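You operate a simulated robot arm through the tools that you are given. There is no shell and no other tool. Be economical: measure what you need, move in short steps, check, and stop when the job is done.

The job below is to be done with a simulated robot arm. You get a single attempt, and the scene is never put back.

JOB
Open the lines drawer, put the red reel on the long bench top away in the inside of the lines drawer and shut the drawer again. Then put the brown label beaker on the yellow tray. Then open the motors door, take the sink plug and leave it on the floor behind the motors door and shut the door again. Then put two of the sponges from the long bench top on the top of the cart. Then put the blue ring on the long bench top away on the island bench top. Then turn the wall channel dial to 6. Then put one of the caps from the island bench top on the lower shelf of the cart. Then take the short cylinder on the island bench top and put it away on the table half by the wall bench. Then pull the rolls drawer open. Do these in the order given. Set down upright: brown label beaker, blue ring, cap, short cylinder.

Only the result counts: the job must be done as asked and must still hold three seconds after the hand-in. Knocking over, shifting, dropping, spilling or breaking anything else fails it. Lids that push on must go on centred and level and be pressed home; caps that screw on are set level and turned clockwise until they are tight.

ROBOT AND FRAMES
A 5-joint arm with a fingered hand on a trunk, on a base that drives. Base frame: it is fixed to the floor where the robot stands at the start and does not move with it; the origin is under the middle of the robot, x ahead of it, y to its left, z up. Lengths are in m, angles in degrees, forces in N, time in s.
With the tool pointing down near the work surface it reaches from about 0.26 to 0.56 m from the robot's upright axis, wherever it stands. Its first joint turns from -115.0 to 115.0 degrees. Places, roughly: blue ring (9x9x11 cm) [1.7, 5.2, 0.9]; brown label beaker [0, 4.25, 1]; cap (6x6x3 cm) [3.9, 5.2, 0.9]; cap (8x8x16 cm) [3.8, 5, 0.9]; floor behind the motors door [2.3, 2.5, 0.1]; inside of the lines drawer [0.6, -0.2, 0.6]; island bench top [3.9, 4.3, 0.8]; lines drawer [0.5, -0.2, 0.7]; lower shelf of the cart [3.1, 1.4, 0.2]; motors door [2.5, 2.3, 0.4]; red reel (6x6x4 cm) [0, 4.1, 0.9]; rolls drawer [-2.6, 0.5, 0.7]; short cylinder [6.25, 5.25, 0.75]; sink plug (4x4x12 cm) [1, 4.9, 0.9]; sponge (10x7x4 cm) [1.5, 5.1, 0.9]; sponge (10x7x5 cm) [0.8, 4.8, 0.9]; table half by the wall bench [-1, 1.4, 0.8]; top of the cart [3.1, 1.4, 0.8]; wall channel dial [1.7, 5.5, 1.1]; yellow tray (20x9x4 cm) [0.7, 4.5, 0.9]. The tool tilts only in the upright plane through the base axis and itself; it spins freely about its own axis. Payload 2.9 kg.
Tool frame: the origin (TCP) lies between the finger pads and is the grasp point; the fingertips stand 0.022 m ahead of it; z points along the fingers, y is the line along which they close. Largest opening 0.124 m; the body of the gripper starts 0.06 m behind the TCP. The gripper is a hand of 3 fingers: y runs from the thumb to the fingers, the wrist lies at [0, 0, -0.218] in the tool frame, and closing takes about 1.5 s.
Orientation is that of the tool frame in the base frame, as [roll, pitch, yaw] about the fixed x, y, z axes, in that order (R = Rz(yaw) Ry(pitch) Rx(roll)). With the fingers straight down and closing along the base's y, the tool's x points along the base's -x, its y along +y and its z along -z.

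CONTROLS
- The arm moves only by the tool nudge_tool. Its argument "targets" is a list that holds one entry, the list of rows, each a list of 6 numbers: the shift along the tool's x, y, z in m, then the turn, a rotation vector about the tool's x, y, z in degrees. In form: [[[dx, dy, dz, ax, ay, az], ...]]. A call has 1 to 20 rows; each row is the pose to reach, as a shift and turn from the pose commanded when the call began, along the tool's axes at that moment. "jaw" is the gripper command, from -1 (shut) to 1 (fully open), values between in proportion, set as the call begins (left out, the last holds). Rows are played at 5 a second. More than 0.05 m and 8.6 degrees between two rows, or a gripper value outside its range, and nothing of the call is played. Where a pose cannot be reached the arm comes as near as it can. A force on the tool above 40 N (or 10 N above the force at the start of the call, whichever is more), or a blocked arm, ends the call early, and 0.2 s more pass. Each finger travels about 0.153 m/s and halts on what it meets, pressing with about 24 N; the grip force reading is that of the motor and also rises with nothing between the fingers. The clock runs only during rows and for 0.2 s after the last one: add rows that repeat a pose to give the fingers time. It gives the time, the measured TCP pose, the force on the tool (base axes), the opening and the grip force at its end, in the units of the frame above (readings bear some noise), with the torque about the TCP (base axes, N m) and any sound that the robot's microphone picked up.
- Cameras (640 x 400 px; columns grow to the right, rows downward): "scene" is now at [0.0051, 0.1472, 1.4312]; the picture's right is [0.04, -1.00, 0.00], its down [-0.88, -0.03, -0.48] and it looks along [0.48, 0.02, -0.88] (base axes); focal length 252 px, centre (320, 200). "wrist" rides on the gripper at [0.064, -0.037, -0.075] in the tool frame; the picture's right is [0.50, 0.87, 0.00], its down [-0.62, 0.36, -0.70] and it looks along [-0.61, 0.35, 0.71] (tool axes); focal length 230 px, centre (320, 200).
- get_image(camera): a new picture of that camera. It takes no simulated time.
- move_column(by): slides the trunk up (or, below 0, down) by that many m; the arm and the scene camera ride with it, the base frame stays. It gives what a move gives, with no picture.
- steer(legs): drives the robot by 1 to 6 legs, each [ahead, left, turn to the left] in m, m and degrees, along the robot's own axes; the way and the turn of a leg run together, so that a leg with both is an arc; at most 1.5 m and 180 degrees a leg. The arm and the cameras ride along, it lands a little off, and it stops where it bumps. It gives what a move gives.
- hand_shape(shape): the hand has 3 fingers and takes this shape, open, in about a second: jaw (thumb against the fingers, like two jaws); tri (thumb and two fingers); tip (a fingertip pinch); poke (one finger out to press); point (the index stretched); flat (the hand flat); cup (the hand cupped); fist (a fist). The gripper value then closes the fingers along that shape, each until it touches; the sizes above hold for jaw. It gives what a move gives, with no picture.
- head_to(pan, tilt): turns the head with the scene camera to pan (to the left, within 155 degrees either way) and tilt (down, from -29 to 69), counted from straight ahead of the robot. It gives what a move gives.
- point_at(camera, pixels): for up to 12 pixels [column, row] of the newest picture of that camera ("zoom" is the newest enlarged one), the place [x, y, z] in the base frame of the surface seen there, good to about 0.003 m. It takes no simulated time.
- close_up(camera, box): a new picture of the part [left, top, right, bottom] of that camera's present view, enlarged. It takes no simulated time.
- job_done(): hands the job in; it is judged then, once.

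Keep the steps short. Do not move on a guess: measure, check each grasp and each placing, and mend mistakes. In all there are 364 turns and 306 pictures (those below and enlarged ones count). Leave the gripper open and the arm clear of the work at the hand-in unless told otherwise, and finish with a single line.

The tools are called after "Call:" as a command line: name --argument value ..., lists and objects as JSON in quotes. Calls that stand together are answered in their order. nudge_tool: Moves the arm, as the interface text tells. Its arguments: {"type":"object","properties":{"targets":{"type":"array"},"jaw":{"type":"number"}},"required":["targets"]} The other tools are called the same way: move_column (by) slides the trunk up or down; hand_shape (shape) gives the hand a shape; steer (legs) drives the base; head_to (pan, tilt) turns the head that bears the scene camera; get_image (camera) takes a picture; point_at (camera, pixels) gives the place of the surface under pixels of a picture; close_up (camera, box) takes an enlarged picture of a part of a camera's view; job_done () hands the job in.

At the start:

```text
clock: 0.0
tool_pos: [0.3796, 0.0579, 0.9819]
tcp_rot: [-180.0, -0.1, -180.0]
contact_force: [0.1, 0.1, 0.9]
torque: [0.01, -0.03, 0.0]
width: 0.1238
grasp_force: 0.0
shape: jaw
trunk travel left (down, up): [-0.55, 0.44]
robot x, y, heading: [-0.0028, -0.0004, 0.2]
head pan, tilt: [2.0, 61.2]
```

scene: 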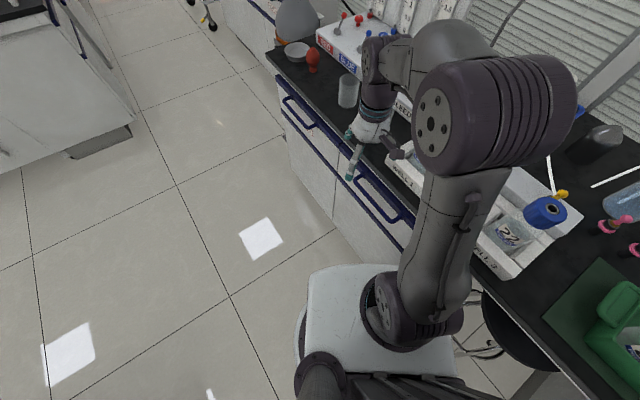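
wrist: 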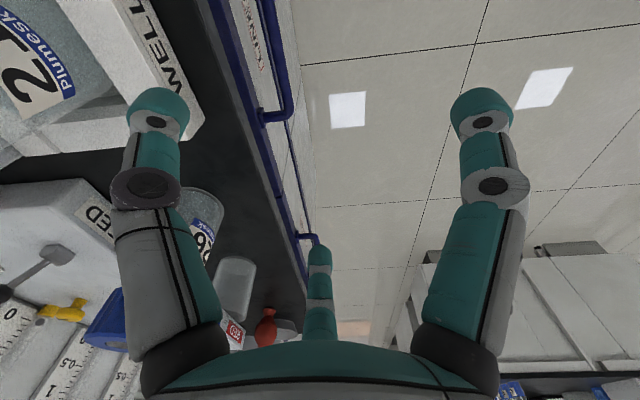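

I begin by looking around: the bench and drawers are to the front right. I look with less tilt first.

Call:
head_to --pan -20 --tilt 35

Call:
get_image --camera "scene"

Call:
head_to --pan 50 --tilt 20

Call:
get_image --camera "scene"

Call:
head_to --pan 120 --tilt 20

Call:
get_image --camera "scene"

```text
clock: 0.9
tool_pos: [0.38, 0.0588, 0.9834]
tcp_rot: [180.0, 0.0, -179.9]
contact_force: [0.4, 0.3, -0.2]
torque: [0.03, 0.03, 0.04]
width: 0.1237
grasp_force: 0.1
shape: jaw
trunk travel left (down, up): [-0.55, 0.44]
robot x, y, heading: [0.0002, -0.0009, -0.2]
head pan, tilt: [-20.0, 35.0]
```

```text
303 pictures are left
```

scene: 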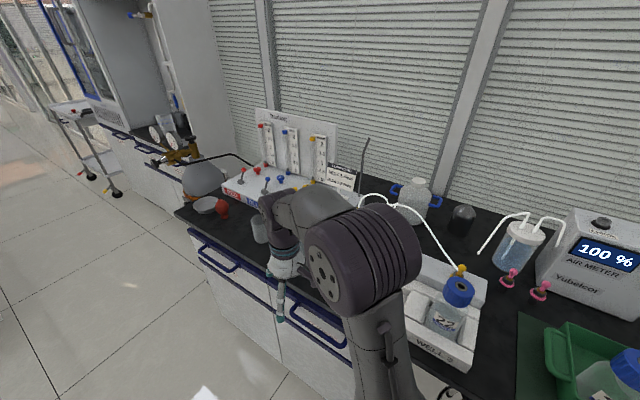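

```text
clock: 2.3
tool_pos: [0.3793, 0.0589, 0.9836]
tcp_rot: [180.0, -0.2, -180.0]
contact_force: [-0.2, -0.1, 0.1]
torque: [0.02, -0.01, -0.02]
width: 0.1239
grasp_force: 0.1
shape: jaw
trunk travel left (down, up): [-0.55, 0.44]
robot x, y, heading: [-0.0009, 0.0019, 0.1]
head pan, tilt: [50.0, 20.0]
```

```text
302 pictures are left
```

scene: 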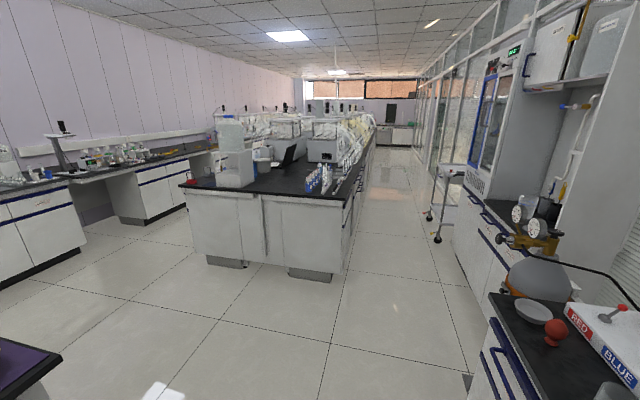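

```text
clock: 3.7
tool_pos: [0.3795, 0.0584, 0.9835]
tcp_rot: [179.9, 0.0, 180.0]
contact_force: [-0.6, -0.4, 0.0]
torque: [0.03, -0.01, 0.02]
width: 0.1238
grasp_force: 0.2
shape: jaw
trunk travel left (down, up): [-0.55, 0.44]
robot x, y, heading: [-0.0034, 0.0024, 0.2]
head pan, tilt: [120.0, 20.0]
```

```text
301 pictures are left
```

scene: 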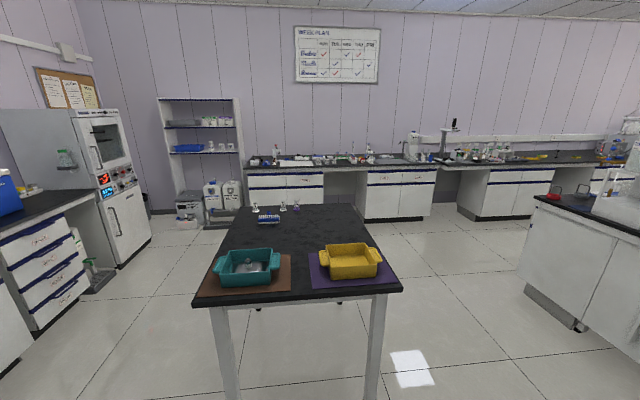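

The lines drawer should be near [0.5,-0.2,0.7]. I look at the drawer fronts and measure.

Call:
head_to --pan 0 --tilt 60

Call:
get_image --camera "scene"

Call:
point_at --camera "scene" --pixels '[[272, 62], [290, 97], [330, 140], [270, 55], [360, 190], [400, 215], [310, 175], [220, 200], [347, 90], [312, 62]]'

Call:
get_image --camera "wrist"

```text
clock: 5.7
tool_pos: [0.3802, 0.0593, 0.9817]
tcp_rot: [180.0, 0.0, 180.0]
contact_force: [0.5, -0.9, 0.1]
torque: [-0.04, 0.0, 0.0]
width: 0.1238
grasp_force: 0.1
shape: jaw
trunk travel left (down, up): [-0.55, 0.44]
robot x, y, heading: [-0.0013, 0.0009, 0.4]
head pan, tilt: [0.0, 60.0]
```

```text
300 pictures are left
```

scene: 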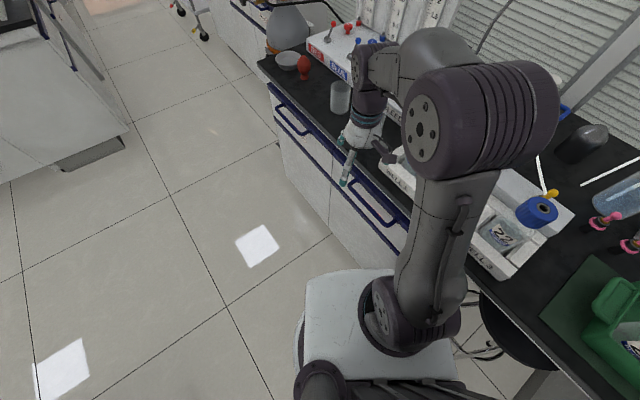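

```text
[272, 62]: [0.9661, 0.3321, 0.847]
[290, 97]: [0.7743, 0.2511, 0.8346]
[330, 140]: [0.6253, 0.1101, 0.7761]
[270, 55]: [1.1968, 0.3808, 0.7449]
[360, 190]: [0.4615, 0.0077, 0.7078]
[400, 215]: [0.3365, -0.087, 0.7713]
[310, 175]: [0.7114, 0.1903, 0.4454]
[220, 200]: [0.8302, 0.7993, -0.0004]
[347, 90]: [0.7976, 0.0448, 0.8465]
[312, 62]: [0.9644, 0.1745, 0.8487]
```

```text
299 pictures are left
```

wrist: 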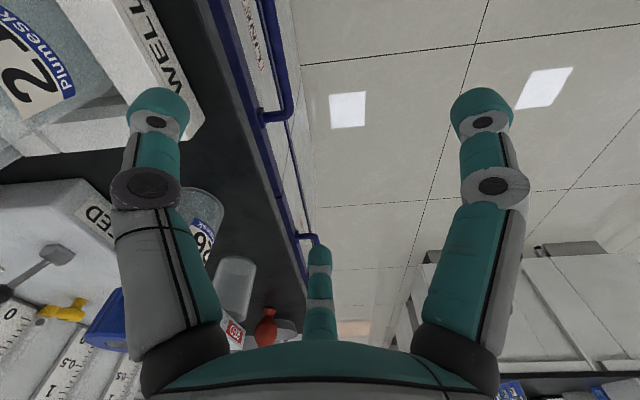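

Two handles are visible; the near one (365,205) should be the lines drawer. I check the table corner behind me before driving.

Call:
head_to --pan 100 --tilt 45

Call:
get_image --camera "scene"

```text
clock: 7.5
tool_pos: [0.3802, 0.06, 0.9824]
tcp_rot: [-180.0, 0.1, -180.0]
contact_force: [0.2, 0.7, 0.1]
torque: [0.0, -0.02, 0.03]
width: 0.1241
grasp_force: 0.1
shape: jaw
trunk travel left (down, up): [-0.55, 0.44]
robot x, y, heading: [0.0031, 0.0003, -0.1]
head pan, tilt: [100.0, 45.0]
```

```text
298 pictures are left
```

scene: 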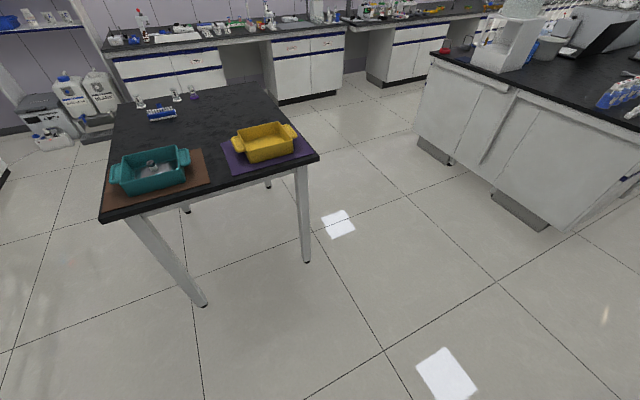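

Call:
point_at --camera "scene" --pixels '[[318, 158], [103, 216], [118, 103], [262, 82], [307, 262], [205, 303], [430, 60], [575, 233], [416, 145], [275, 40], [110, 55], [385, 350]]'

```text
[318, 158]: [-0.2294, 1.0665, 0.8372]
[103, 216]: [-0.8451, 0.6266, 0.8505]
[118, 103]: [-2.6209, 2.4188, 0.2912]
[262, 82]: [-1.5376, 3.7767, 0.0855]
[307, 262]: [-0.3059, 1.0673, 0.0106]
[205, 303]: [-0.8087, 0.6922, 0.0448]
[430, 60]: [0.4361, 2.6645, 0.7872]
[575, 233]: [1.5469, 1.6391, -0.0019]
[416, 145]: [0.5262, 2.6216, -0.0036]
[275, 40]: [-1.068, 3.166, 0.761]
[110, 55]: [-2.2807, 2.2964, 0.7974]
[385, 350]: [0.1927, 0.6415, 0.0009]
```

The room is turned by ~35.5° relative to my frame. I back off from the bench and turn to face it squarely.

Call:
steer --legs '[[0.03, 0.45, 0], [0, 0, -54.5]]'

Call:
head_to --pan 0 --tilt 48

Call:
get_image --camera "scene"

Call:
get_image --camera "wrist"

```text
clock: 12.7
tool_pos: [0.2978, 0.1704, 0.9822]
tcp_rot: [-180.0, 0.1, 124.7]
contact_force: [-1.2, 0.8, 1.5]
torque: [0.03, -0.01, -0.05]
width: 0.1238
grasp_force: 0.1
shape: jaw
trunk travel left (down, up): [-0.55, 0.44]
robot x, y, heading: [0.0363, 0.4483, -55.1]
head pan, tilt: [100.0, 45.0]
```

```text
clock: 14.4
tool_pos: [0.2972, 0.1712, 0.9815]
tcp_rot: [180.0, 0.1, 124.6]
contact_force: [0.5, 0.3, -0.6]
torque: [0.0, 0.01, 0.02]
width: 0.1241
grasp_force: 0.0
shape: jaw
trunk travel left (down, up): [-0.55, 0.44]
robot x, y, heading: [0.0374, 0.4511, -55.3]
head pan, tilt: [0.0, 48.0]
```

```text
297 pictures are left
```

scene: 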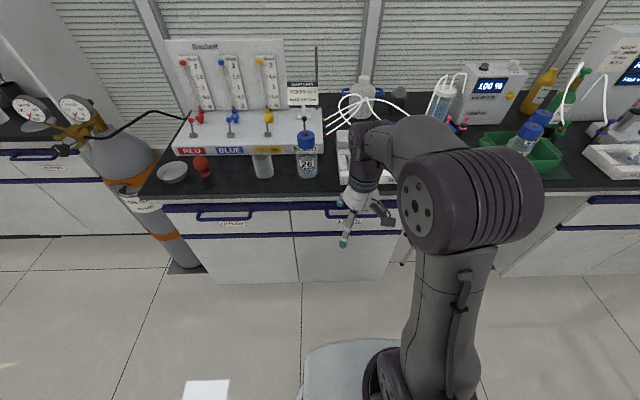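

```text
296 pictures are left
```

wrist: 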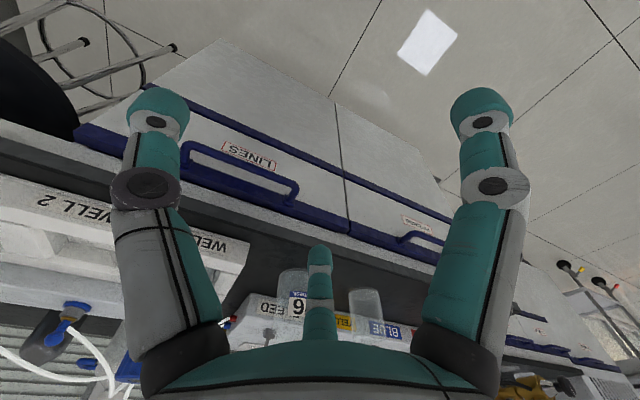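

The wrist picture shows the label LINES by the handle between (185,150) and (295,195). I measure that handle.

Call:
point_at --camera "wrist" --pixels '[[186, 152], [186, 180], [240, 175], [293, 188], [290, 203], [240, 195], [215, 130], [240, 135], [345, 180], [240, 215], [270, 160], [100, 135]]'

Call:
close_up --camera "wrist" --box '[60, 80, 380, 280]'

```text
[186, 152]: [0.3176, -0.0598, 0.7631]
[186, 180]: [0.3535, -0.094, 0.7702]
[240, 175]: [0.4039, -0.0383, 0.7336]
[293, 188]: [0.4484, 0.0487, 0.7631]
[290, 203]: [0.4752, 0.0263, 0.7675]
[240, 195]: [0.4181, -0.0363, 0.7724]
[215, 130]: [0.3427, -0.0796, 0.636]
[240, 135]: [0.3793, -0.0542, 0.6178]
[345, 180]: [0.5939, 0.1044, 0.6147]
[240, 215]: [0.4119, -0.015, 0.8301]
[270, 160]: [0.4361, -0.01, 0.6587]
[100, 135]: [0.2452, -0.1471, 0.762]
```

```text
2.00 times, centred on (220, 180) of wrist
```

zoom: 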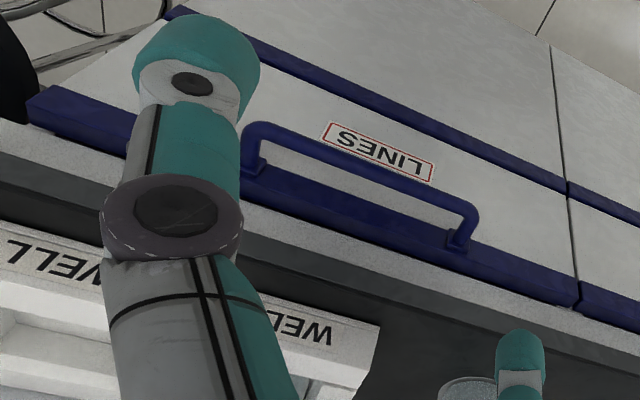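

LINES handle: bar centre about (0.383,-0.005,0.763), standing ~4 cm proud. I will grip it with a horizontal tool, fingers above and below. First I back off 0.1 m and stretch the arm forward at this height.

Call:
steer --legs '[[-0.1, 0, 0]]'

Call:
nudge_tool --targets '[[[-0.043, -0.008, 0, 0, 0, 0], [-0.085, -0.016, 0, 0, 0, 0], [-0.128, -0.024, 0, 0, 0, 0], [-0.16, -0.03, 0, 0, 0, 0]]]'

Call:
nudge_tool --targets '[[[0, 0, 0, 0, -8, 0], [0, 0, 0, 0, -16, 0], [0, 0, 0, 0, -24, 0], [0, 0, 0, 0, -32, 0], [0, 0, 0, 0, -40, 0], [0, 0, 0, 0, -48, 0], [0, 0, 0, 0, -56, 0], [0, 0, 0, 0, -64, 0], [0, 0, 0, 0, -72, 0], [0, 0, 0, 0, -80, 0], [0, 0, 0, 0, -88, 0]]]'

```text
clock: 15.6
tool_pos: [0.2424, 0.2521, 0.9833]
tcp_rot: [180.0, 0.1, 124.7]
contact_force: [-0.2, -0.5, 0.6]
torque: [-0.01, -0.03, -0.01]
width: 0.1239
grasp_force: 0.0
shape: jaw
trunk travel left (down, up): [-0.55, 0.44]
robot x, y, heading: [-0.0206, 0.5322, -55.5]
head pan, tilt: [0.0, 48.0]
```

```text
clock: 16.6
tool_pos: [0.3103, 0.1022, 0.9791]
tcp_rot: [-179.9, -0.3, 124.7]
contact_force: [-0.8, 0.1, -0.1]
torque: [0.02, 0.02, 0.03]
width: 0.1237
grasp_force: 0.1
shape: jaw
trunk travel left (down, up): [-0.55, 0.44]
robot x, y, heading: [-0.021, 0.5309, -55.3]
head pan, tilt: [0.0, 48.0]
```

```text
clock: 18.9
tool_pos: [0.2892, 0.089, 0.9803]
tcp_rot: [179.7, 88.0, 125.2]
contact_force: [-0.3, -0.9, 0.7]
torque: [0.0, 0.01, -0.01]
width: 0.124
grasp_force: 0.0
shape: jaw
out of reach, approached as far as the arm can: row 2, 3, 4, 5, 6, 7, 8, 9, 10, 11
trunk travel left (down, up): [-0.55, 0.44]
robot x, y, heading: [-0.0209, 0.5311, -55.3]
head pan, tilt: [0.0, 48.0]
```

The tool is now horizontal. Next I spin it 90° so the fingers close vertically, and narrow the opening.

Call:
nudge_tool --targets '[[[0, 0, 0, 0, 0, 8.2], [0, 0, 0, 0, 0, 16.4], [0, 0, 0, 0, 0, 24.6], [0, 0, 0, 0, 0, 32.8], [0, 0, 0, 0, 0, 41], [0, 0, 0, 0, 0, 49], [0, 0, 0, 0, 0, 57], [0, 0, 0, 0, 0, 65], [0, 0, 0, 0, 0, 73], [0, 0, 0, 0, 0, 81], [0, 0, 0, 0, 0, 89]]]' --jaw 0.1

Call:
move_column --by -0.215

Call:
get_image --camera "wrist"

Call:
get_image --camera "scene"

```text
clock: 21.4
tool_pos: [0.2875, 0.0881, 0.983]
tcp_rot: [92.1, 0.8, 35.1]
contact_force: [0.4, -0.2, -0.7]
torque: [0.06, -0.02, -0.02]
width: 0.0685
grasp_force: 0.1
shape: jaw
trunk travel left (down, up): [-0.55, 0.44]
robot x, y, heading: [-0.0217, 0.5316, -55.1]
head pan, tilt: [0.0, 48.0]
```

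```text
clock: 23.6
tool_pos: [0.2873, 0.0882, 0.7677]
tcp_rot: [92.0, 1.0, 35.1]
contact_force: [-0.7, 1.0, -0.3]
torque: [0.0, 0.02, -0.01]
width: 0.0687
grasp_force: 0.1
shape: jaw
trunk travel left (down, up): [-0.335, 0.655]
robot x, y, heading: [-0.0237, 0.5289, -55.3]
head pan, tilt: [0.0, 48.0]
```

```text
294 pictures are left
```

wrist: 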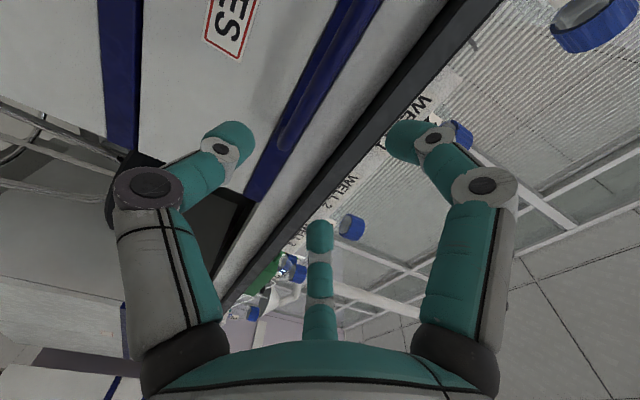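

```text
293 pictures are left
```

scene: 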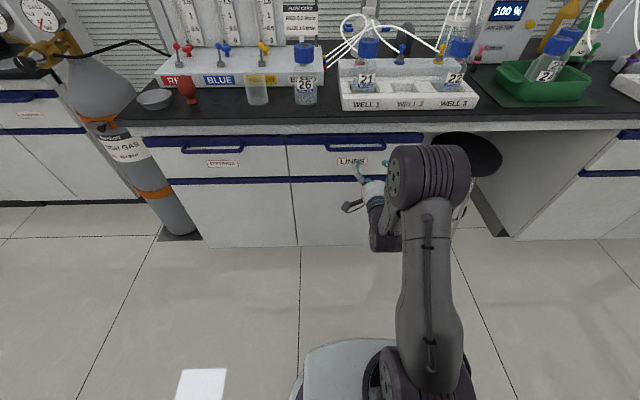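

Good view. I measure the handle again from the scene picture, at (327..385,147).

Call:
point_at --camera "scene" --pixels '[[326, 146], [340, 149], [355, 149], [384, 147], [355, 140], [355, 126], [352, 162], [365, 166], [185, 149], [243, 149]]'

Call:
close_up --camera "scene" --box '[280, 100, 440, 200]'

```text
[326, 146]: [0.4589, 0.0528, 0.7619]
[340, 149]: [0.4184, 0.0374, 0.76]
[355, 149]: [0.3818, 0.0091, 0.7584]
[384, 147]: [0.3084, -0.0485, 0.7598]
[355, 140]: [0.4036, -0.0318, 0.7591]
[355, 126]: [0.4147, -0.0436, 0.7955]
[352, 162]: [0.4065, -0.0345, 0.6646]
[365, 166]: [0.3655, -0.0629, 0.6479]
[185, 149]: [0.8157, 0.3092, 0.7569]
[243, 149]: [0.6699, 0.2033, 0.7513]
```

```text
4.00 times, centred on (360, 150) of scene
```

zoom: 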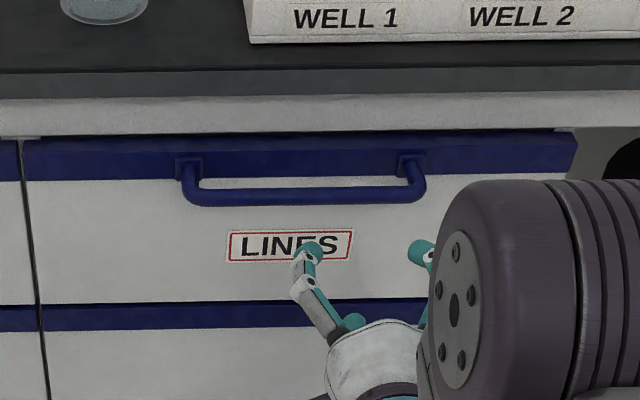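

Bar centre (0.383,0.005,0.759); from the TCP that is 0.123 ahead, 0.03 left, 0.008 lower. I drive onto it.

Call:
move_column --by -0.006

Call:
steer --legs '[[0.118, 0.02, 0]]'

Call:
close_up --camera "scene" --box '[260, 150, 460, 275]'

Call:
get_image --camera "wrist"

```text
clock: 24.2
tool_pos: [0.2874, 0.0875, 0.7615]
tcp_rot: [92.0, 1.0, 35.0]
contact_force: [0.1, -0.2, 0.2]
torque: [0.01, 0.01, 0.0]
width: 0.0689
grasp_force: 0.1
shape: jaw
trunk travel left (down, up): [-0.329, 0.661]
robot x, y, heading: [-0.0243, 0.5307, -55.4]
head pan, tilt: [0.0, 48.0]
```

```text
clock: 25.4
tool_pos: [0.3716, 0.0036, 0.7609]
tcp_rot: [92.0, 1.0, 35.1]
contact_force: [0.8, -0.1, 0.3]
torque: [0.0, -0.01, 0.0]
width: 0.0688
grasp_force: 0.0
shape: jaw
trunk travel left (down, up): [-0.329, 0.661]
robot x, y, heading: [0.0631, 0.4406, -55.3]
head pan, tilt: [0.0, 48.0]
```

```text
3.20 times, centred on (360, 212) of scene
```

zoom: 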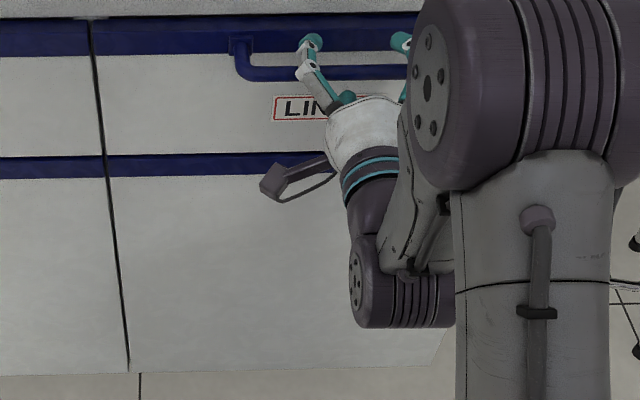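

```text
290 pictures are left
```

wrist: 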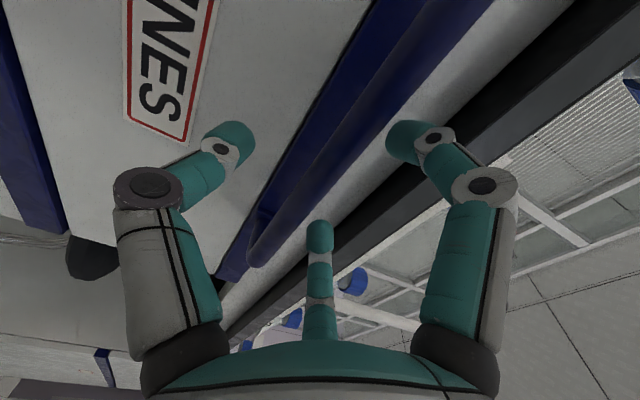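

The bar runs between thumb (left) and fingers (right). I close the grip.

Call:
nudge_tool --targets '[[[0, 0, 0, 0, 0, 0], [0, 0, 0, 0, 0, 0], [0, 0, 0, 0, 0, 0], [0, 0, 0, 0, 0, 0], [0, 0, 0, 0, 0, 0], [0, 0, 0, 0, 0, 0], [0, 0, 0, 0, 0, 0], [0, 0, 0, 0, 0, 0]]]' --jaw -1

Call:
get_image --camera "wrist"

```text
clock: 27.2
tool_pos: [0.3714, 0.0038, 0.7616]
tcp_rot: [92.0, 1.0, 35.2]
contact_force: [0.0, -0.3, -4.1]
torque: [-0.02, -0.01, 0.04]
width: 0.0055
grasp_force: 23.4
shape: jaw
trunk travel left (down, up): [-0.329, 0.661]
robot x, y, heading: [0.0591, 0.4486, -55.2]
head pan, tilt: [0.0, 48.0]
```

```text
289 pictures are left
```

wrist: 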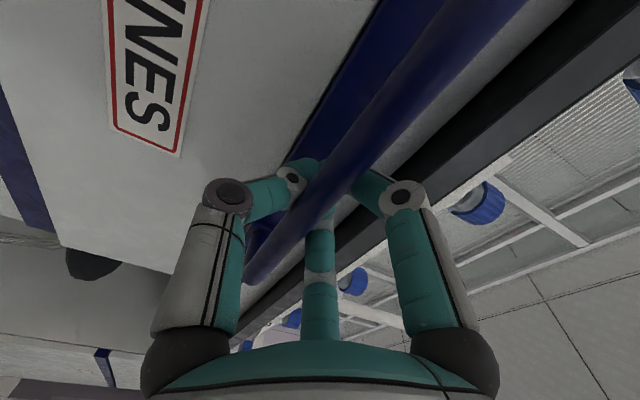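

The fingers have closed around behind the bar (a hook). I pull by driving back.

Call:
steer --legs '[[-0.1, 0, 0]]'

Call:
get_image --camera "scene"

```text
clock: 28.4
tool_pos: [0.3125, 0.0858, 0.7616]
tcp_rot: [91.9, 1.0, 35.1]
contact_force: [-0.1, 0.0, -0.2]
torque: [0.0, -0.02, 0.0]
width: 0.0054
grasp_force: 23.9
shape: jaw
trunk travel left (down, up): [-0.329, 0.661]
robot x, y, heading: [0.0009, 0.5278, -55.1]
head pan, tilt: [0.0, 48.0]
```

```text
288 pictures are left
```

scene: 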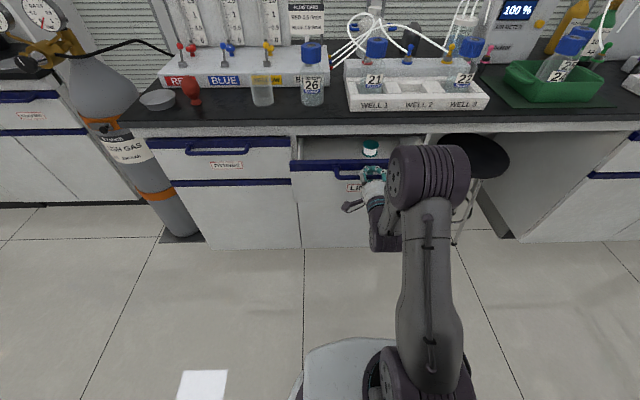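

The drawer comes along. I pull another 0.13 m.

Call:
steer --legs '[[-0.13, 0, 0]]'

Call:
get_image --camera "scene"

```text
clock: 29.7
tool_pos: [0.2376, 0.1968, 0.7632]
tcp_rot: [91.9, 1.0, 35.2]
contact_force: [-0.2, -0.3, -0.6]
torque: [0.03, -0.03, 0.0]
width: 0.0049
grasp_force: 23.6
shape: jaw
trunk travel left (down, up): [-0.329, 0.661]
robot x, y, heading: [-0.0744, 0.6359, -55.2]
head pan, tilt: [0.0, 48.0]
```

```text
287 pictures are left
```

scene: 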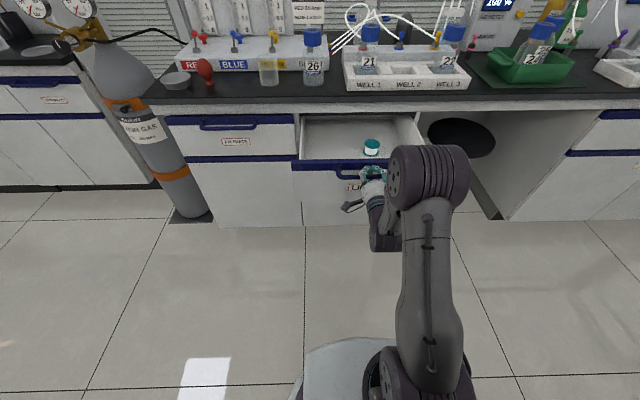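

Open by ~0.23 m. I measure the inside and the jar in it.

Call:
point_at --camera "scene" --pixels '[[302, 157], [325, 155], [325, 135], [371, 155], [371, 140], [310, 117], [410, 120], [340, 145], [345, 125], [385, 147], [305, 170]]'

Call:
close_up --camera "scene" --box '[280, 90, 440, 220]'

```text
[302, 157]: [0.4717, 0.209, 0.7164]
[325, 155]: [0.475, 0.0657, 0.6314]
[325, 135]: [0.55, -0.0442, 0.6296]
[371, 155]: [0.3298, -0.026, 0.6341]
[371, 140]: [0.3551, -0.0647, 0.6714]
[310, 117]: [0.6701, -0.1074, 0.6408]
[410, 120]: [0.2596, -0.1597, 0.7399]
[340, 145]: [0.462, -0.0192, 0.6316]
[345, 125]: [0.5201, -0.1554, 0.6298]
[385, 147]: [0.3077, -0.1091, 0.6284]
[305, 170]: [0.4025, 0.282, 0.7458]
```

```text
3.08 times, centred on (360, 155) of scene
```

zoom: 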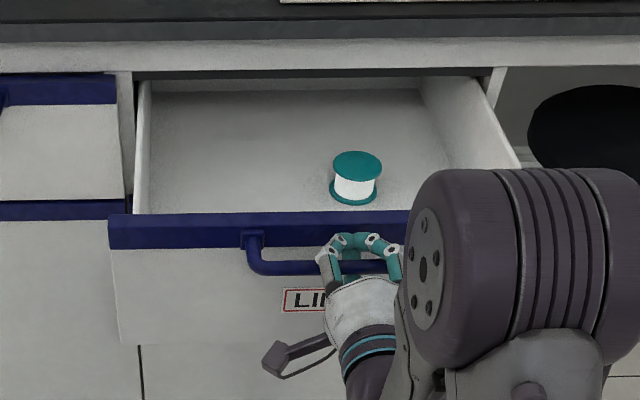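

I release the bar and withdraw the hand with the arm by 0.09 m.

Call:
nudge_tool --targets '[[[0, 0, 0, 0, 0, 0], [0, 0, 0, 0, 0, 0], [0, 0, 0, 0, 0, 0], [0, 0, 0, 0, 0, 0], [0, 0, -0.03, 0, 0, 0], [0, 0, -0.06, 0, 0, 0], [0, 0, -0.09, 0, 0, 0]]]' --jaw 0.1

Call:
get_image --camera "scene"

```text
clock: 31.3
tool_pos: [0.2148, 0.2324, 0.7622]
tcp_rot: [91.9, 1.1, 35.2]
contact_force: [0.4, 0.2, 0.2]
torque: [0.01, 0.0, 0.02]
width: 0.0675
grasp_force: 0.0
shape: jaw
out of reach, approached as far as the arm can: row 6, 7
trunk travel left (down, up): [-0.329, 0.661]
robot x, y, heading: [-0.0685, 0.6424, -55.3]
head pan, tilt: [0.0, 48.0]
```

```text
285 pictures are left
```

scene: 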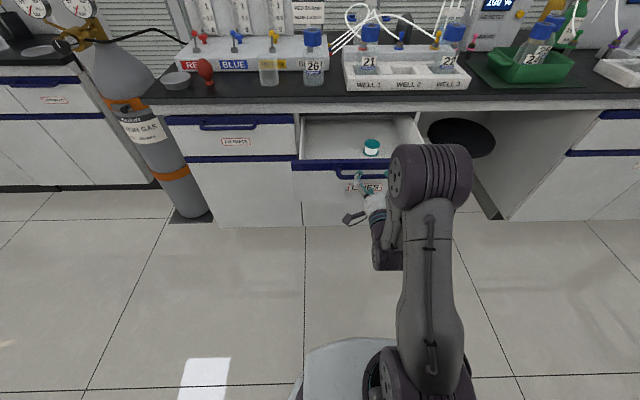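

I back off 5 cm more, raise the trunk and turn the tool down again.

Call:
steer --legs '[[-0.05, 0, 0]]'

Call:
move_column --by 0.22

Call:
nudge_tool --targets '[[[0, 0, 0, 0, 0, -8.2], [0, 0, 0, 0, 0, -16.4], [0, 0, 0, 0, 0, -24.6], [0, 0, 0, 0, 0, -32.8], [0, 0, 0, 0, 0, -41], [0, 0, 0, 0, 0, -49], [0, 0, 0, 0, 0, -57], [0, 0, 0, 0, 0, -65], [0, 0, 0, 0, 0, -73], [0, 0, 0, 0, 0, -81], [0, 0, 0, 0, 0, -89]]]' --jaw 1

Call:
nudge_tool --targets '[[[0, 0, 0, 0, 8, 0], [0, 0, 0, 0, 16, 0], [0, 0, 0, 0, 24, 0], [0, 0, 0, 0, 32, 0], [0, 0, 0, 0, 40, 0], [0, 0, 0, 0, 48, 0], [0, 0, 0, 0, 56, 0], [0, 0, 0, 0, 64, 0], [0, 0, 0, 0, 72, 0], [0, 0, 0, 0, 80, 0], [0, 0, 0, 0, 88, 0]]]'

Call:
head_to --pan 150 --tilt 40

Call:
get_image --camera "scene"

```text
clock: 32.2
tool_pos: [0.1868, 0.2723, 0.7621]
tcp_rot: [91.7, 1.0, 35.2]
contact_force: [0.2, -0.3, 0.4]
torque: [0.0, 0.02, -0.01]
width: 0.068
grasp_force: 0.1
shape: jaw
trunk travel left (down, up): [-0.329, 0.661]
robot x, y, heading: [-0.1019, 0.6807, -55.4]
head pan, tilt: [0.0, 48.0]
```

```text
clock: 34.5
tool_pos: [0.1855, 0.2732, 0.9812]
tcp_rot: [91.9, 1.0, 35.2]
contact_force: [0.6, 1.2, -0.4]
torque: [0.0, 0.02, -0.02]
width: 0.0677
grasp_force: 0.1
shape: jaw
trunk travel left (down, up): [-0.549, 0.441]
robot x, y, heading: [-0.1023, 0.6785, -55.2]
head pan, tilt: [0.0, 48.0]
```

```text
clock: 36.9
tool_pos: [0.1858, 0.2716, 0.9806]
tcp_rot: [-175.7, 88.1, 129.6]
contact_force: [-0.4, 0.2, -0.7]
torque: [-0.04, -0.01, 0.01]
width: 0.1239
grasp_force: 0.1
shape: jaw
trunk travel left (down, up): [-0.549, 0.441]
robot x, y, heading: [-0.101, 0.6782, -55.0]
head pan, tilt: [0.0, 48.0]
```

```text
clock: 39.3
tool_pos: [0.185, 0.2722, 0.9812]
tcp_rot: [179.9, 0.1, 125.2]
contact_force: [-0.1, 0.0, 0.0]
torque: [0.0, 0.02, 0.02]
width: 0.1239
grasp_force: 0.0
shape: jaw
trunk travel left (down, up): [-0.549, 0.441]
robot x, y, heading: [-0.1032, 0.6812, -55.0]
head pan, tilt: [0.0, 48.0]
```

```text
clock: 41.7
tool_pos: [0.1849, 0.2712, 0.9814]
tcp_rot: [180.0, 0.1, 125.3]
contact_force: [0.3, -0.5, -0.8]
torque: [-0.01, 0.01, 0.01]
width: 0.1237
grasp_force: 0.1
shape: jaw
trunk travel left (down, up): [-0.549, 0.441]
robot x, y, heading: [-0.1019, 0.68, -55.1]
head pan, tilt: [150.0, 40.0]
```

```text
284 pictures are left
```

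scene: 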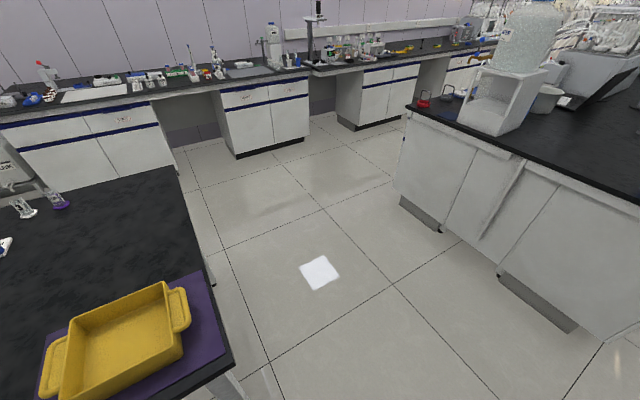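

Path: go left 0.85 m into the gap between table and island, turn around and drive 1.4 m towards the long bench.

Call:
steer --legs '[[0, 0.85, 0], [0, 0, 180], [1.4, 0, 0]]'

Call:
head_to --pan -30 --tilt 30

Call:
get_image --camera "scene"

```text
clock: 60.3
tool_pos: [-0.5529, 2.6468, 0.9817]
tcp_rot: [179.9, 0.2, -51.0]
contact_force: [-0.4, 0.1, 0.2]
torque: [0.01, 0.01, 0.01]
width: 0.1236
grasp_force: 0.0
shape: jaw
trunk travel left (down, up): [-0.549, 0.441]
robot x, y, heading: [-0.238, 2.2583, 128.4]
head pan, tilt: [150.0, 40.0]
```

```text
clock: 63.0
tool_pos: [-0.554, 2.647, 0.9808]
tcp_rot: [-180.0, 0.1, -51.0]
contact_force: [0.4, 0.2, -0.6]
torque: [0.0, -0.03, -0.01]
width: 0.1241
grasp_force: 0.1
shape: jaw
trunk travel left (down, up): [-0.549, 0.441]
robot x, y, heading: [-0.2401, 2.2601, 128.5]
head pan, tilt: [-30.0, 30.0]
```

```text
283 pictures are left
```

scene: 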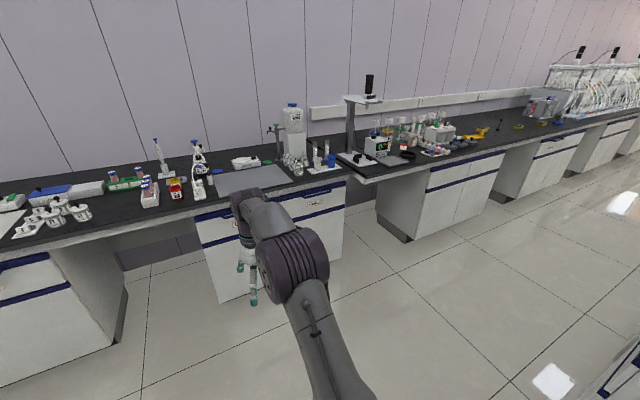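

I zoom in and look for the red reel, beaker, tray, sponges.

Call:
close_up --camera "scene" --box '[230, 70, 430, 200]'

Call:
point_at --camera "scene" --pixels '[[344, 174], [500, 143], [240, 190], [370, 147], [404, 145], [475, 135], [290, 150], [325, 155], [180, 185]]'

Call:
close_up --camera "scene" --box '[370, 90, 570, 200]'

```text
3.08 times, centred on (330, 135) of scene
```

zoom: 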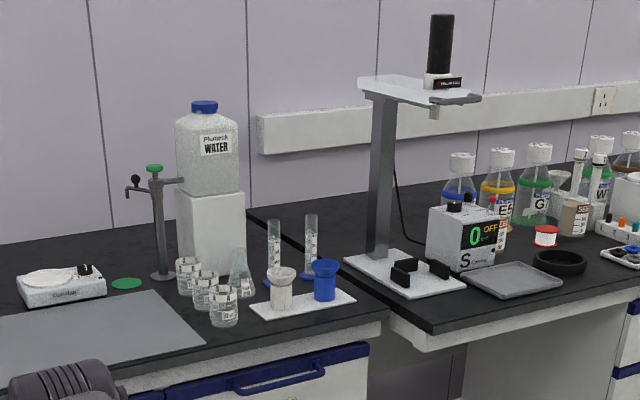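

```text
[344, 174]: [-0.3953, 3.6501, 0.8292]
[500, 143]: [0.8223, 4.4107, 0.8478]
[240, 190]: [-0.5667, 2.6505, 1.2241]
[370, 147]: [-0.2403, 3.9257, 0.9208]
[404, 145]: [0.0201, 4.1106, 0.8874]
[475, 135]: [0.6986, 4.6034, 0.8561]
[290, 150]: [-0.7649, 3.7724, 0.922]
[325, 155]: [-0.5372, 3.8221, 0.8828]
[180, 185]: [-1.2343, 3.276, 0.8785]
```

```text
3.20 times, centred on (470, 145) of scene
```

zoom: 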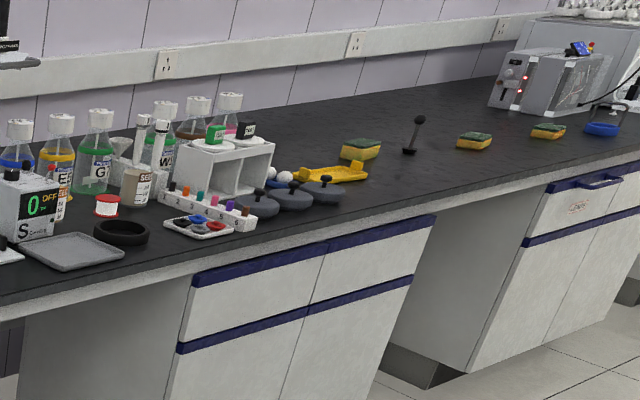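

Red reel at (404,146) → (0.02,4.11,0.887). I align with the bench, raise the trunk a bit and drive in front of the reel.

Call:
move_column --by 0.1

Call:
steer --legs '[[0, 0, -3.2], [0.4, 0, 0], [0, -1.28, 0], [0.3, 0, 0]]'

Call:
head_to --pan -10 --tilt 50

Call:
get_image --camera "scene"

Call:
get_image --camera "wrist"

```text
clock: 64.3
tool_pos: [-0.5543, 2.6469, 1.0795]
tcp_rot: [179.9, 0.1, -51.0]
contact_force: [0.4, -0.5, -0.1]
torque: [0.0, -0.02, -0.02]
width: 0.1239
grasp_force: 0.0
shape: jaw
trunk travel left (down, up): [-0.649, 0.341]
robot x, y, heading: [-0.2454, 2.2576, 128.6]
head pan, tilt: [-30.0, 30.0]
```

```text
clock: 74.9
tool_pos: [0.156, 3.9769, 1.0795]
tcp_rot: [-180.0, 0.1, -56.4]
contact_force: [-0.2, 0.1, -0.3]
torque: [-0.03, 0.0, -0.02]
width: 0.1239
grasp_force: 0.1
shape: jaw
trunk travel left (down, up): [-0.649, 0.341]
robot x, y, heading: [0.4307, 3.5628, 123.4]
head pan, tilt: [-30.0, 30.0]
```

```text
clock: 75.8
tool_pos: [0.1565, 3.9763, 1.0803]
tcp_rot: [179.9, 0.2, -56.4]
contact_force: [0.2, 0.0, 0.3]
torque: [-0.01, -0.01, 0.02]
width: 0.1237
grasp_force: 0.0
shape: jaw
trunk travel left (down, up): [-0.649, 0.341]
robot x, y, heading: [0.4285, 3.561, 123.2]
head pan, tilt: [-10.0, 50.0]
```

```text
280 pictures are left
```

scene: 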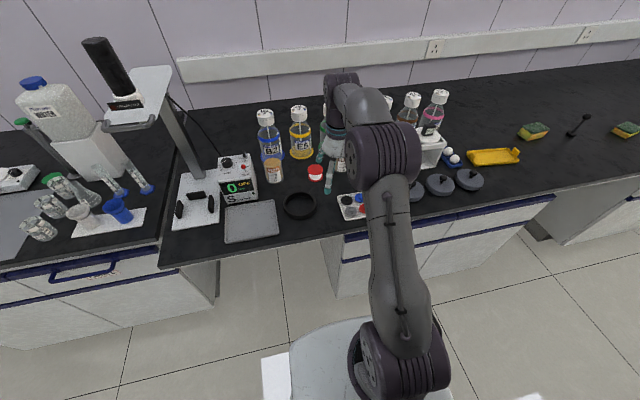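

```text
279 pictures are left
```

wrist: 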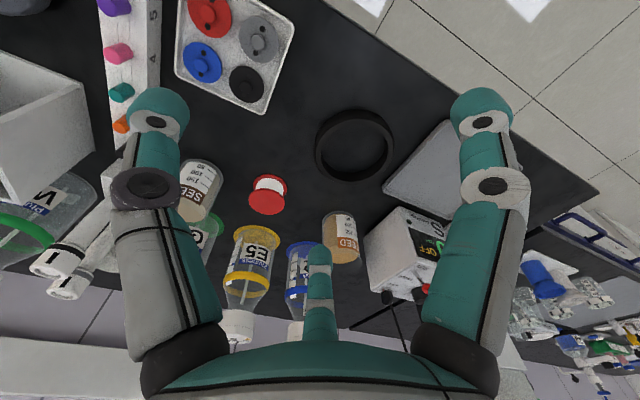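

I measure the reel and the neighbours from both cameras and zoom in.

Call:
point_at --camera "wrist" --pixels '[[270, 185], [267, 202], [267, 192], [338, 218], [342, 252], [200, 165], [235, 110], [355, 120], [215, 225], [250, 232]]'

Call:
close_up --camera "scene" --box '[250, 130, 390, 220]'

Call:
point_at --camera "scene" --pixels '[[316, 167], [316, 178], [273, 163], [274, 180], [340, 165], [299, 203]]'

```text
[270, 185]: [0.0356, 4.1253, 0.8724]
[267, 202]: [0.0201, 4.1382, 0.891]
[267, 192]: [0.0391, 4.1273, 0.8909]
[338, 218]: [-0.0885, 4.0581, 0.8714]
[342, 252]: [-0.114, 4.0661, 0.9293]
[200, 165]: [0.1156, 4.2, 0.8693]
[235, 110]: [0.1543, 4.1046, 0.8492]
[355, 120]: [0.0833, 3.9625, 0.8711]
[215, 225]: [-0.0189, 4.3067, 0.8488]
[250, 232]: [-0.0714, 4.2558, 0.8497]
```

```text
4.44 times, centred on (320, 175) of scene
```

zoom: 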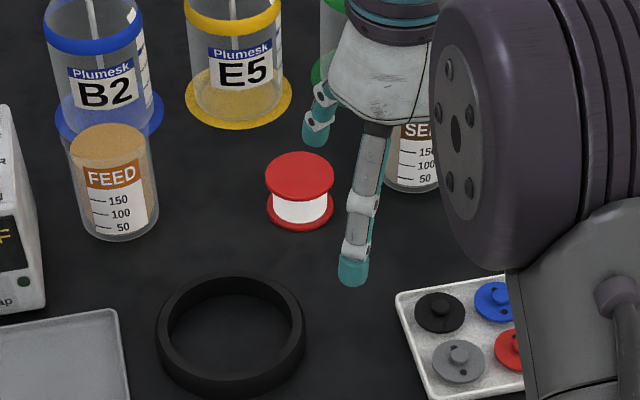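

```text
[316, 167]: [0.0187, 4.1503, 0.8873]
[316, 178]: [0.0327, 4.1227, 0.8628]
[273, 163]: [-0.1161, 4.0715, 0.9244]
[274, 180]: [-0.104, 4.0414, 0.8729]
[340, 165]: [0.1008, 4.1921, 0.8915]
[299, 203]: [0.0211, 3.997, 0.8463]
```

There are two beakers with brown labels (FEED and SEED); I will settle that later. Reel centre ≈(0.027,4.137), top 0.889. The hand is a three-finger chuck; SEED is 10 cm to the right, so I spin 60° to point a gap that way. I drive 0.15 ahead, 0.02 left.

Call:
steer --legs '[[0.15, 0.02, 0]]'

Call:
nudge_tool --targets '[[[0, 0, 0, 0, 0, 8.5], [0, 0, 0, 0, 0, 17], [0, 0, 0, 0, 0, 25.5], [0, 0, 0, 0, 0, 34], [0, 0, 0, 0, 0, 42.5], [0, 0, 0, 0, 0, 51], [0, 0, 0, 0, 0, 59.5]]]' --jaw 0.7

Call:
get_image --camera "scene"

Call:
get_image --camera "wrist"

```text
clock: 77.2
tool_pos: [0.0562, 4.0913, 1.08]
tcp_rot: [-180.0, 0.1, -56.2]
contact_force: [0.8, -0.9, -0.3]
torque: [0.0, 0.0, 0.01]
width: 0.124
grasp_force: 0.1
shape: jaw
trunk travel left (down, up): [-0.649, 0.341]
robot x, y, heading: [0.331, 3.6756, 123.2]
head pan, tilt: [-10.0, 50.0]
```

```text
clock: 78.8
tool_pos: [0.0568, 4.0907, 1.081]
tcp_rot: [180.0, 0.1, -116.0]
contact_force: [0.3, 0.4, -0.3]
torque: [-0.02, 0.0, 0.0]
width: 0.1056
grasp_force: 0.1
shape: jaw
trunk travel left (down, up): [-0.649, 0.341]
robot x, y, heading: [0.3308, 3.6736, 123.2]
head pan, tilt: [-10.0, 50.0]
```

```text
277 pictures are left
```

scene: 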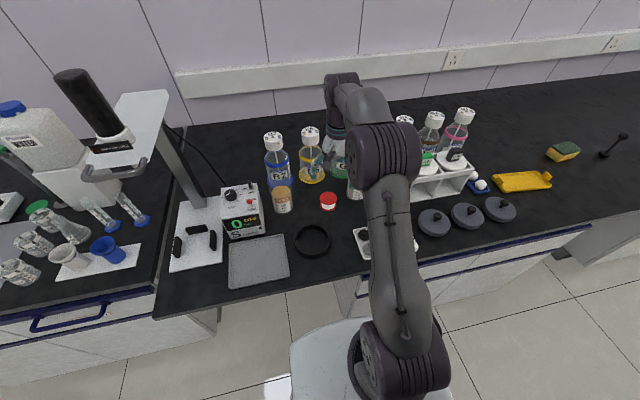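

```text
276 pictures are left
```

wrist: 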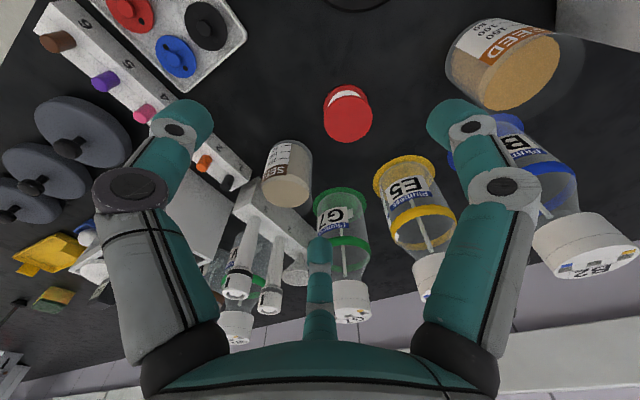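

I re-measure the reel top in the wrist picture at (348,118).

Call:
point_at --camera "wrist" --pixels '[[348, 118], [327, 118], [370, 118], [348, 92], [348, 138], [288, 155], [288, 190], [504, 60], [520, 75]]'

Call:
point_at --camera "scene" --pixels '[[328, 198], [328, 208], [320, 197], [336, 197]]'

```text
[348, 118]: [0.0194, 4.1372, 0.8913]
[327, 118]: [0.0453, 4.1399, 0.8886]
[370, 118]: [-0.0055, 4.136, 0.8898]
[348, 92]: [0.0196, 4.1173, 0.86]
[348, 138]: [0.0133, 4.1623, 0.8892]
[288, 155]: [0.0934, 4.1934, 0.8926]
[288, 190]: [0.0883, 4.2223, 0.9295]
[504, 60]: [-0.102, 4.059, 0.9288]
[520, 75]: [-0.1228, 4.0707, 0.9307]
```

```text
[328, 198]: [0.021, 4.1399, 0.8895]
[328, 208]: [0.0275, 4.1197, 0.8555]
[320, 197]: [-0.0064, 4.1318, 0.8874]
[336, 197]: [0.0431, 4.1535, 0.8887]
```

Reel centre (0.019,4.139). I move over it and descend to z≈0.873.

Call:
nudge_tool --targets '[[[-0.013, 0.028, 0, 0, 0, 0], [-0.027, 0.055, 0, 0, 0, 0], [-0.027, 0.055, 0.045, 0, 0, 0], [-0.027, 0.055, 0.09, 0, 0, 0], [-0.027, 0.055, 0.13, 0, 0, 0]]]'

Call:
get_image --camera "wrist"

```text
clock: 80.0
tool_pos: [0.0186, 4.1404, 0.9493]
tcp_rot: [179.9, 0.1, -115.9]
contact_force: [-0.7, -0.5, 0.7]
torque: [0.0, 0.03, -0.02]
width: 0.1057
grasp_force: 0.1
shape: jaw
out of reach, approached as far as the arm can: row 2
trunk travel left (down, up): [-0.649, 0.341]
robot x, y, heading: [0.3305, 3.6748, 123.1]
head pan, tilt: [-10.0, 50.0]
```

```text
275 pictures are left
```

wrist: 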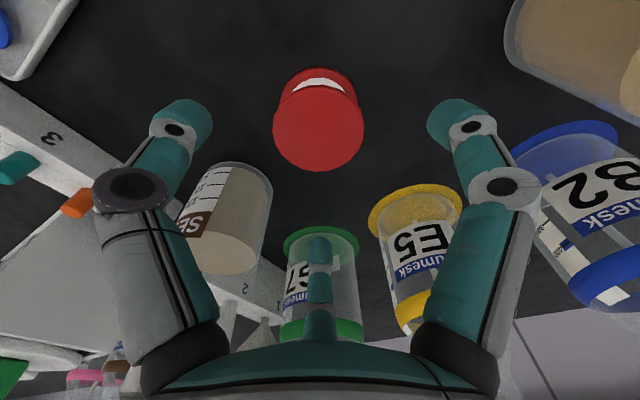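

The reel is centred between the fingers. I go down 0.075 and close.

Call:
nudge_tool --targets '[[[0, 0, 0.04, 0, 0, 0], [0, 0, 0.076, 0, 0, 0]]]'

Call:
nudge_tool --targets '[[[0, 0, 0, 0, 0, 0], [0, 0, 0, 0, 0, 0], [0, 0, 0, 0, 0, 0], [0, 0, 0, 0, 0, 0], [0, 0, 0, 0, 0, 0], [0, 0, 0, 0, 0, 0], [0, 0, 0, 0, 0, 0], [0, 0, 0, 0, 0, 0]]]' --jaw -1

Call:
nudge_tool --targets '[[[0, 0, -0.04, 0, 0, 0], [0, 0, -0.08, 0, 0, 0], [0, 0, -0.12, 0, 0, 0], [0, 0, -0.16, 0, 0, 0], [0, 0, -0.2, 0, 0, 0]]]'

Call:
get_image --camera "wrist"

```text
clock: 80.5
tool_pos: [0.0202, 4.1404, 0.8739]
tcp_rot: [179.9, 0.1, -115.8]
contact_force: [0.5, -0.1, -0.9]
torque: [-0.01, -0.04, 0.03]
width: 0.1057
grasp_force: 0.0
shape: jaw
trunk travel left (down, up): [-0.649, 0.341]
robot x, y, heading: [0.334, 3.6758, 123.5]
head pan, tilt: [-10.0, 50.0]
```

```text
clock: 82.3
tool_pos: [0.0218, 4.1392, 0.8758]
tcp_rot: [179.7, 0.1, -115.8]
contact_force: [-0.1, 0.9, 11.3]
torque: [0.19, 0.35, 0.02]
width: 0.043
grasp_force: 24.3
shape: jaw
trunk travel left (down, up): [-0.649, 0.341]
robot x, y, heading: [0.3277, 3.6736, 123.2]
head pan, tilt: [-10.0, 50.0]
```

```text
clock: 83.5
tool_pos: [0.0236, 4.13, 1.0716]
tcp_rot: [179.9, 0.1, -115.8]
contact_force: [0.1, -0.4, -0.4]
torque: [0.0, -0.01, 0.01]
width: 0.0414
grasp_force: 24.0
shape: jaw
out of reach, approached as far as the arm can: row 5
trunk travel left (down, up): [-0.649, 0.341]
robot x, y, heading: [0.3353, 3.6768, 123.2]
head pan, tilt: [-10.0, 50.0]
```

```text
274 pictures are left
```

wrist: 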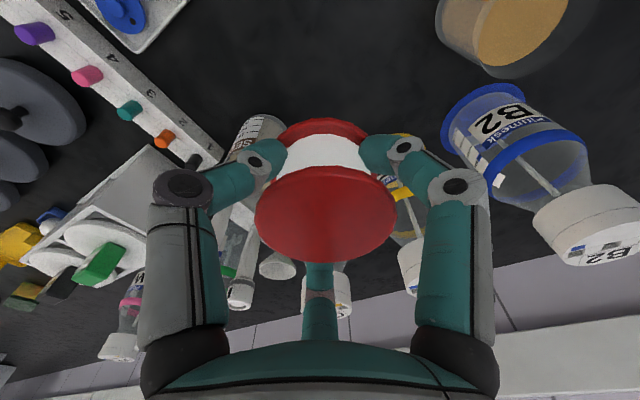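

The reel is held by its waist. I drive back by the same route: back, left, turn around, ahead to n≈0.6.

Call:
steer --legs '[[-0.4, 0, 0], [0, 0, 2], [0, 1.26, 0], [0, 0, -180], [1.4, 0, 0], [0.4, 0, 0]]'

Call:
head_to --pan -20 --tilt 45

Call:
get_image --camera "scene"

```text
clock: 108.4
tool_pos: [0.8787, 0.6978, 1.0711]
tcp_rot: [179.9, 0.2, 66.3]
contact_force: [0.0, -0.3, -0.8]
torque: [0.02, 0.0, -0.02]
width: 0.0408
grasp_force: 24.0
shape: jaw
trunk travel left (down, up): [-0.649, 0.341]
robot x, y, heading: [0.5557, 1.1442, -54.6]
head pan, tilt: [-10.0, 50.0]
```

```text
clock: 109.2
tool_pos: [0.8778, 0.6985, 1.0715]
tcp_rot: [179.9, 0.1, 66.4]
contact_force: [-0.8, -0.4, -0.5]
torque: [0.03, 0.02, 0.04]
width: 0.0408
grasp_force: 24.0
shape: jaw
trunk travel left (down, up): [-0.649, 0.341]
robot x, y, heading: [0.5529, 1.1443, -54.6]
head pan, tilt: [-20.0, 45.0]
```

```text
273 pictures are left
```

scene: 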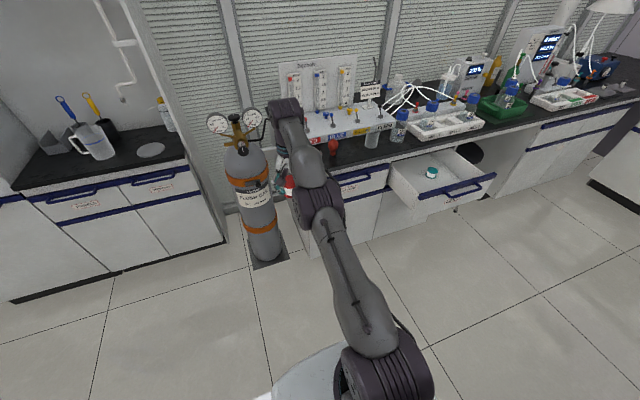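

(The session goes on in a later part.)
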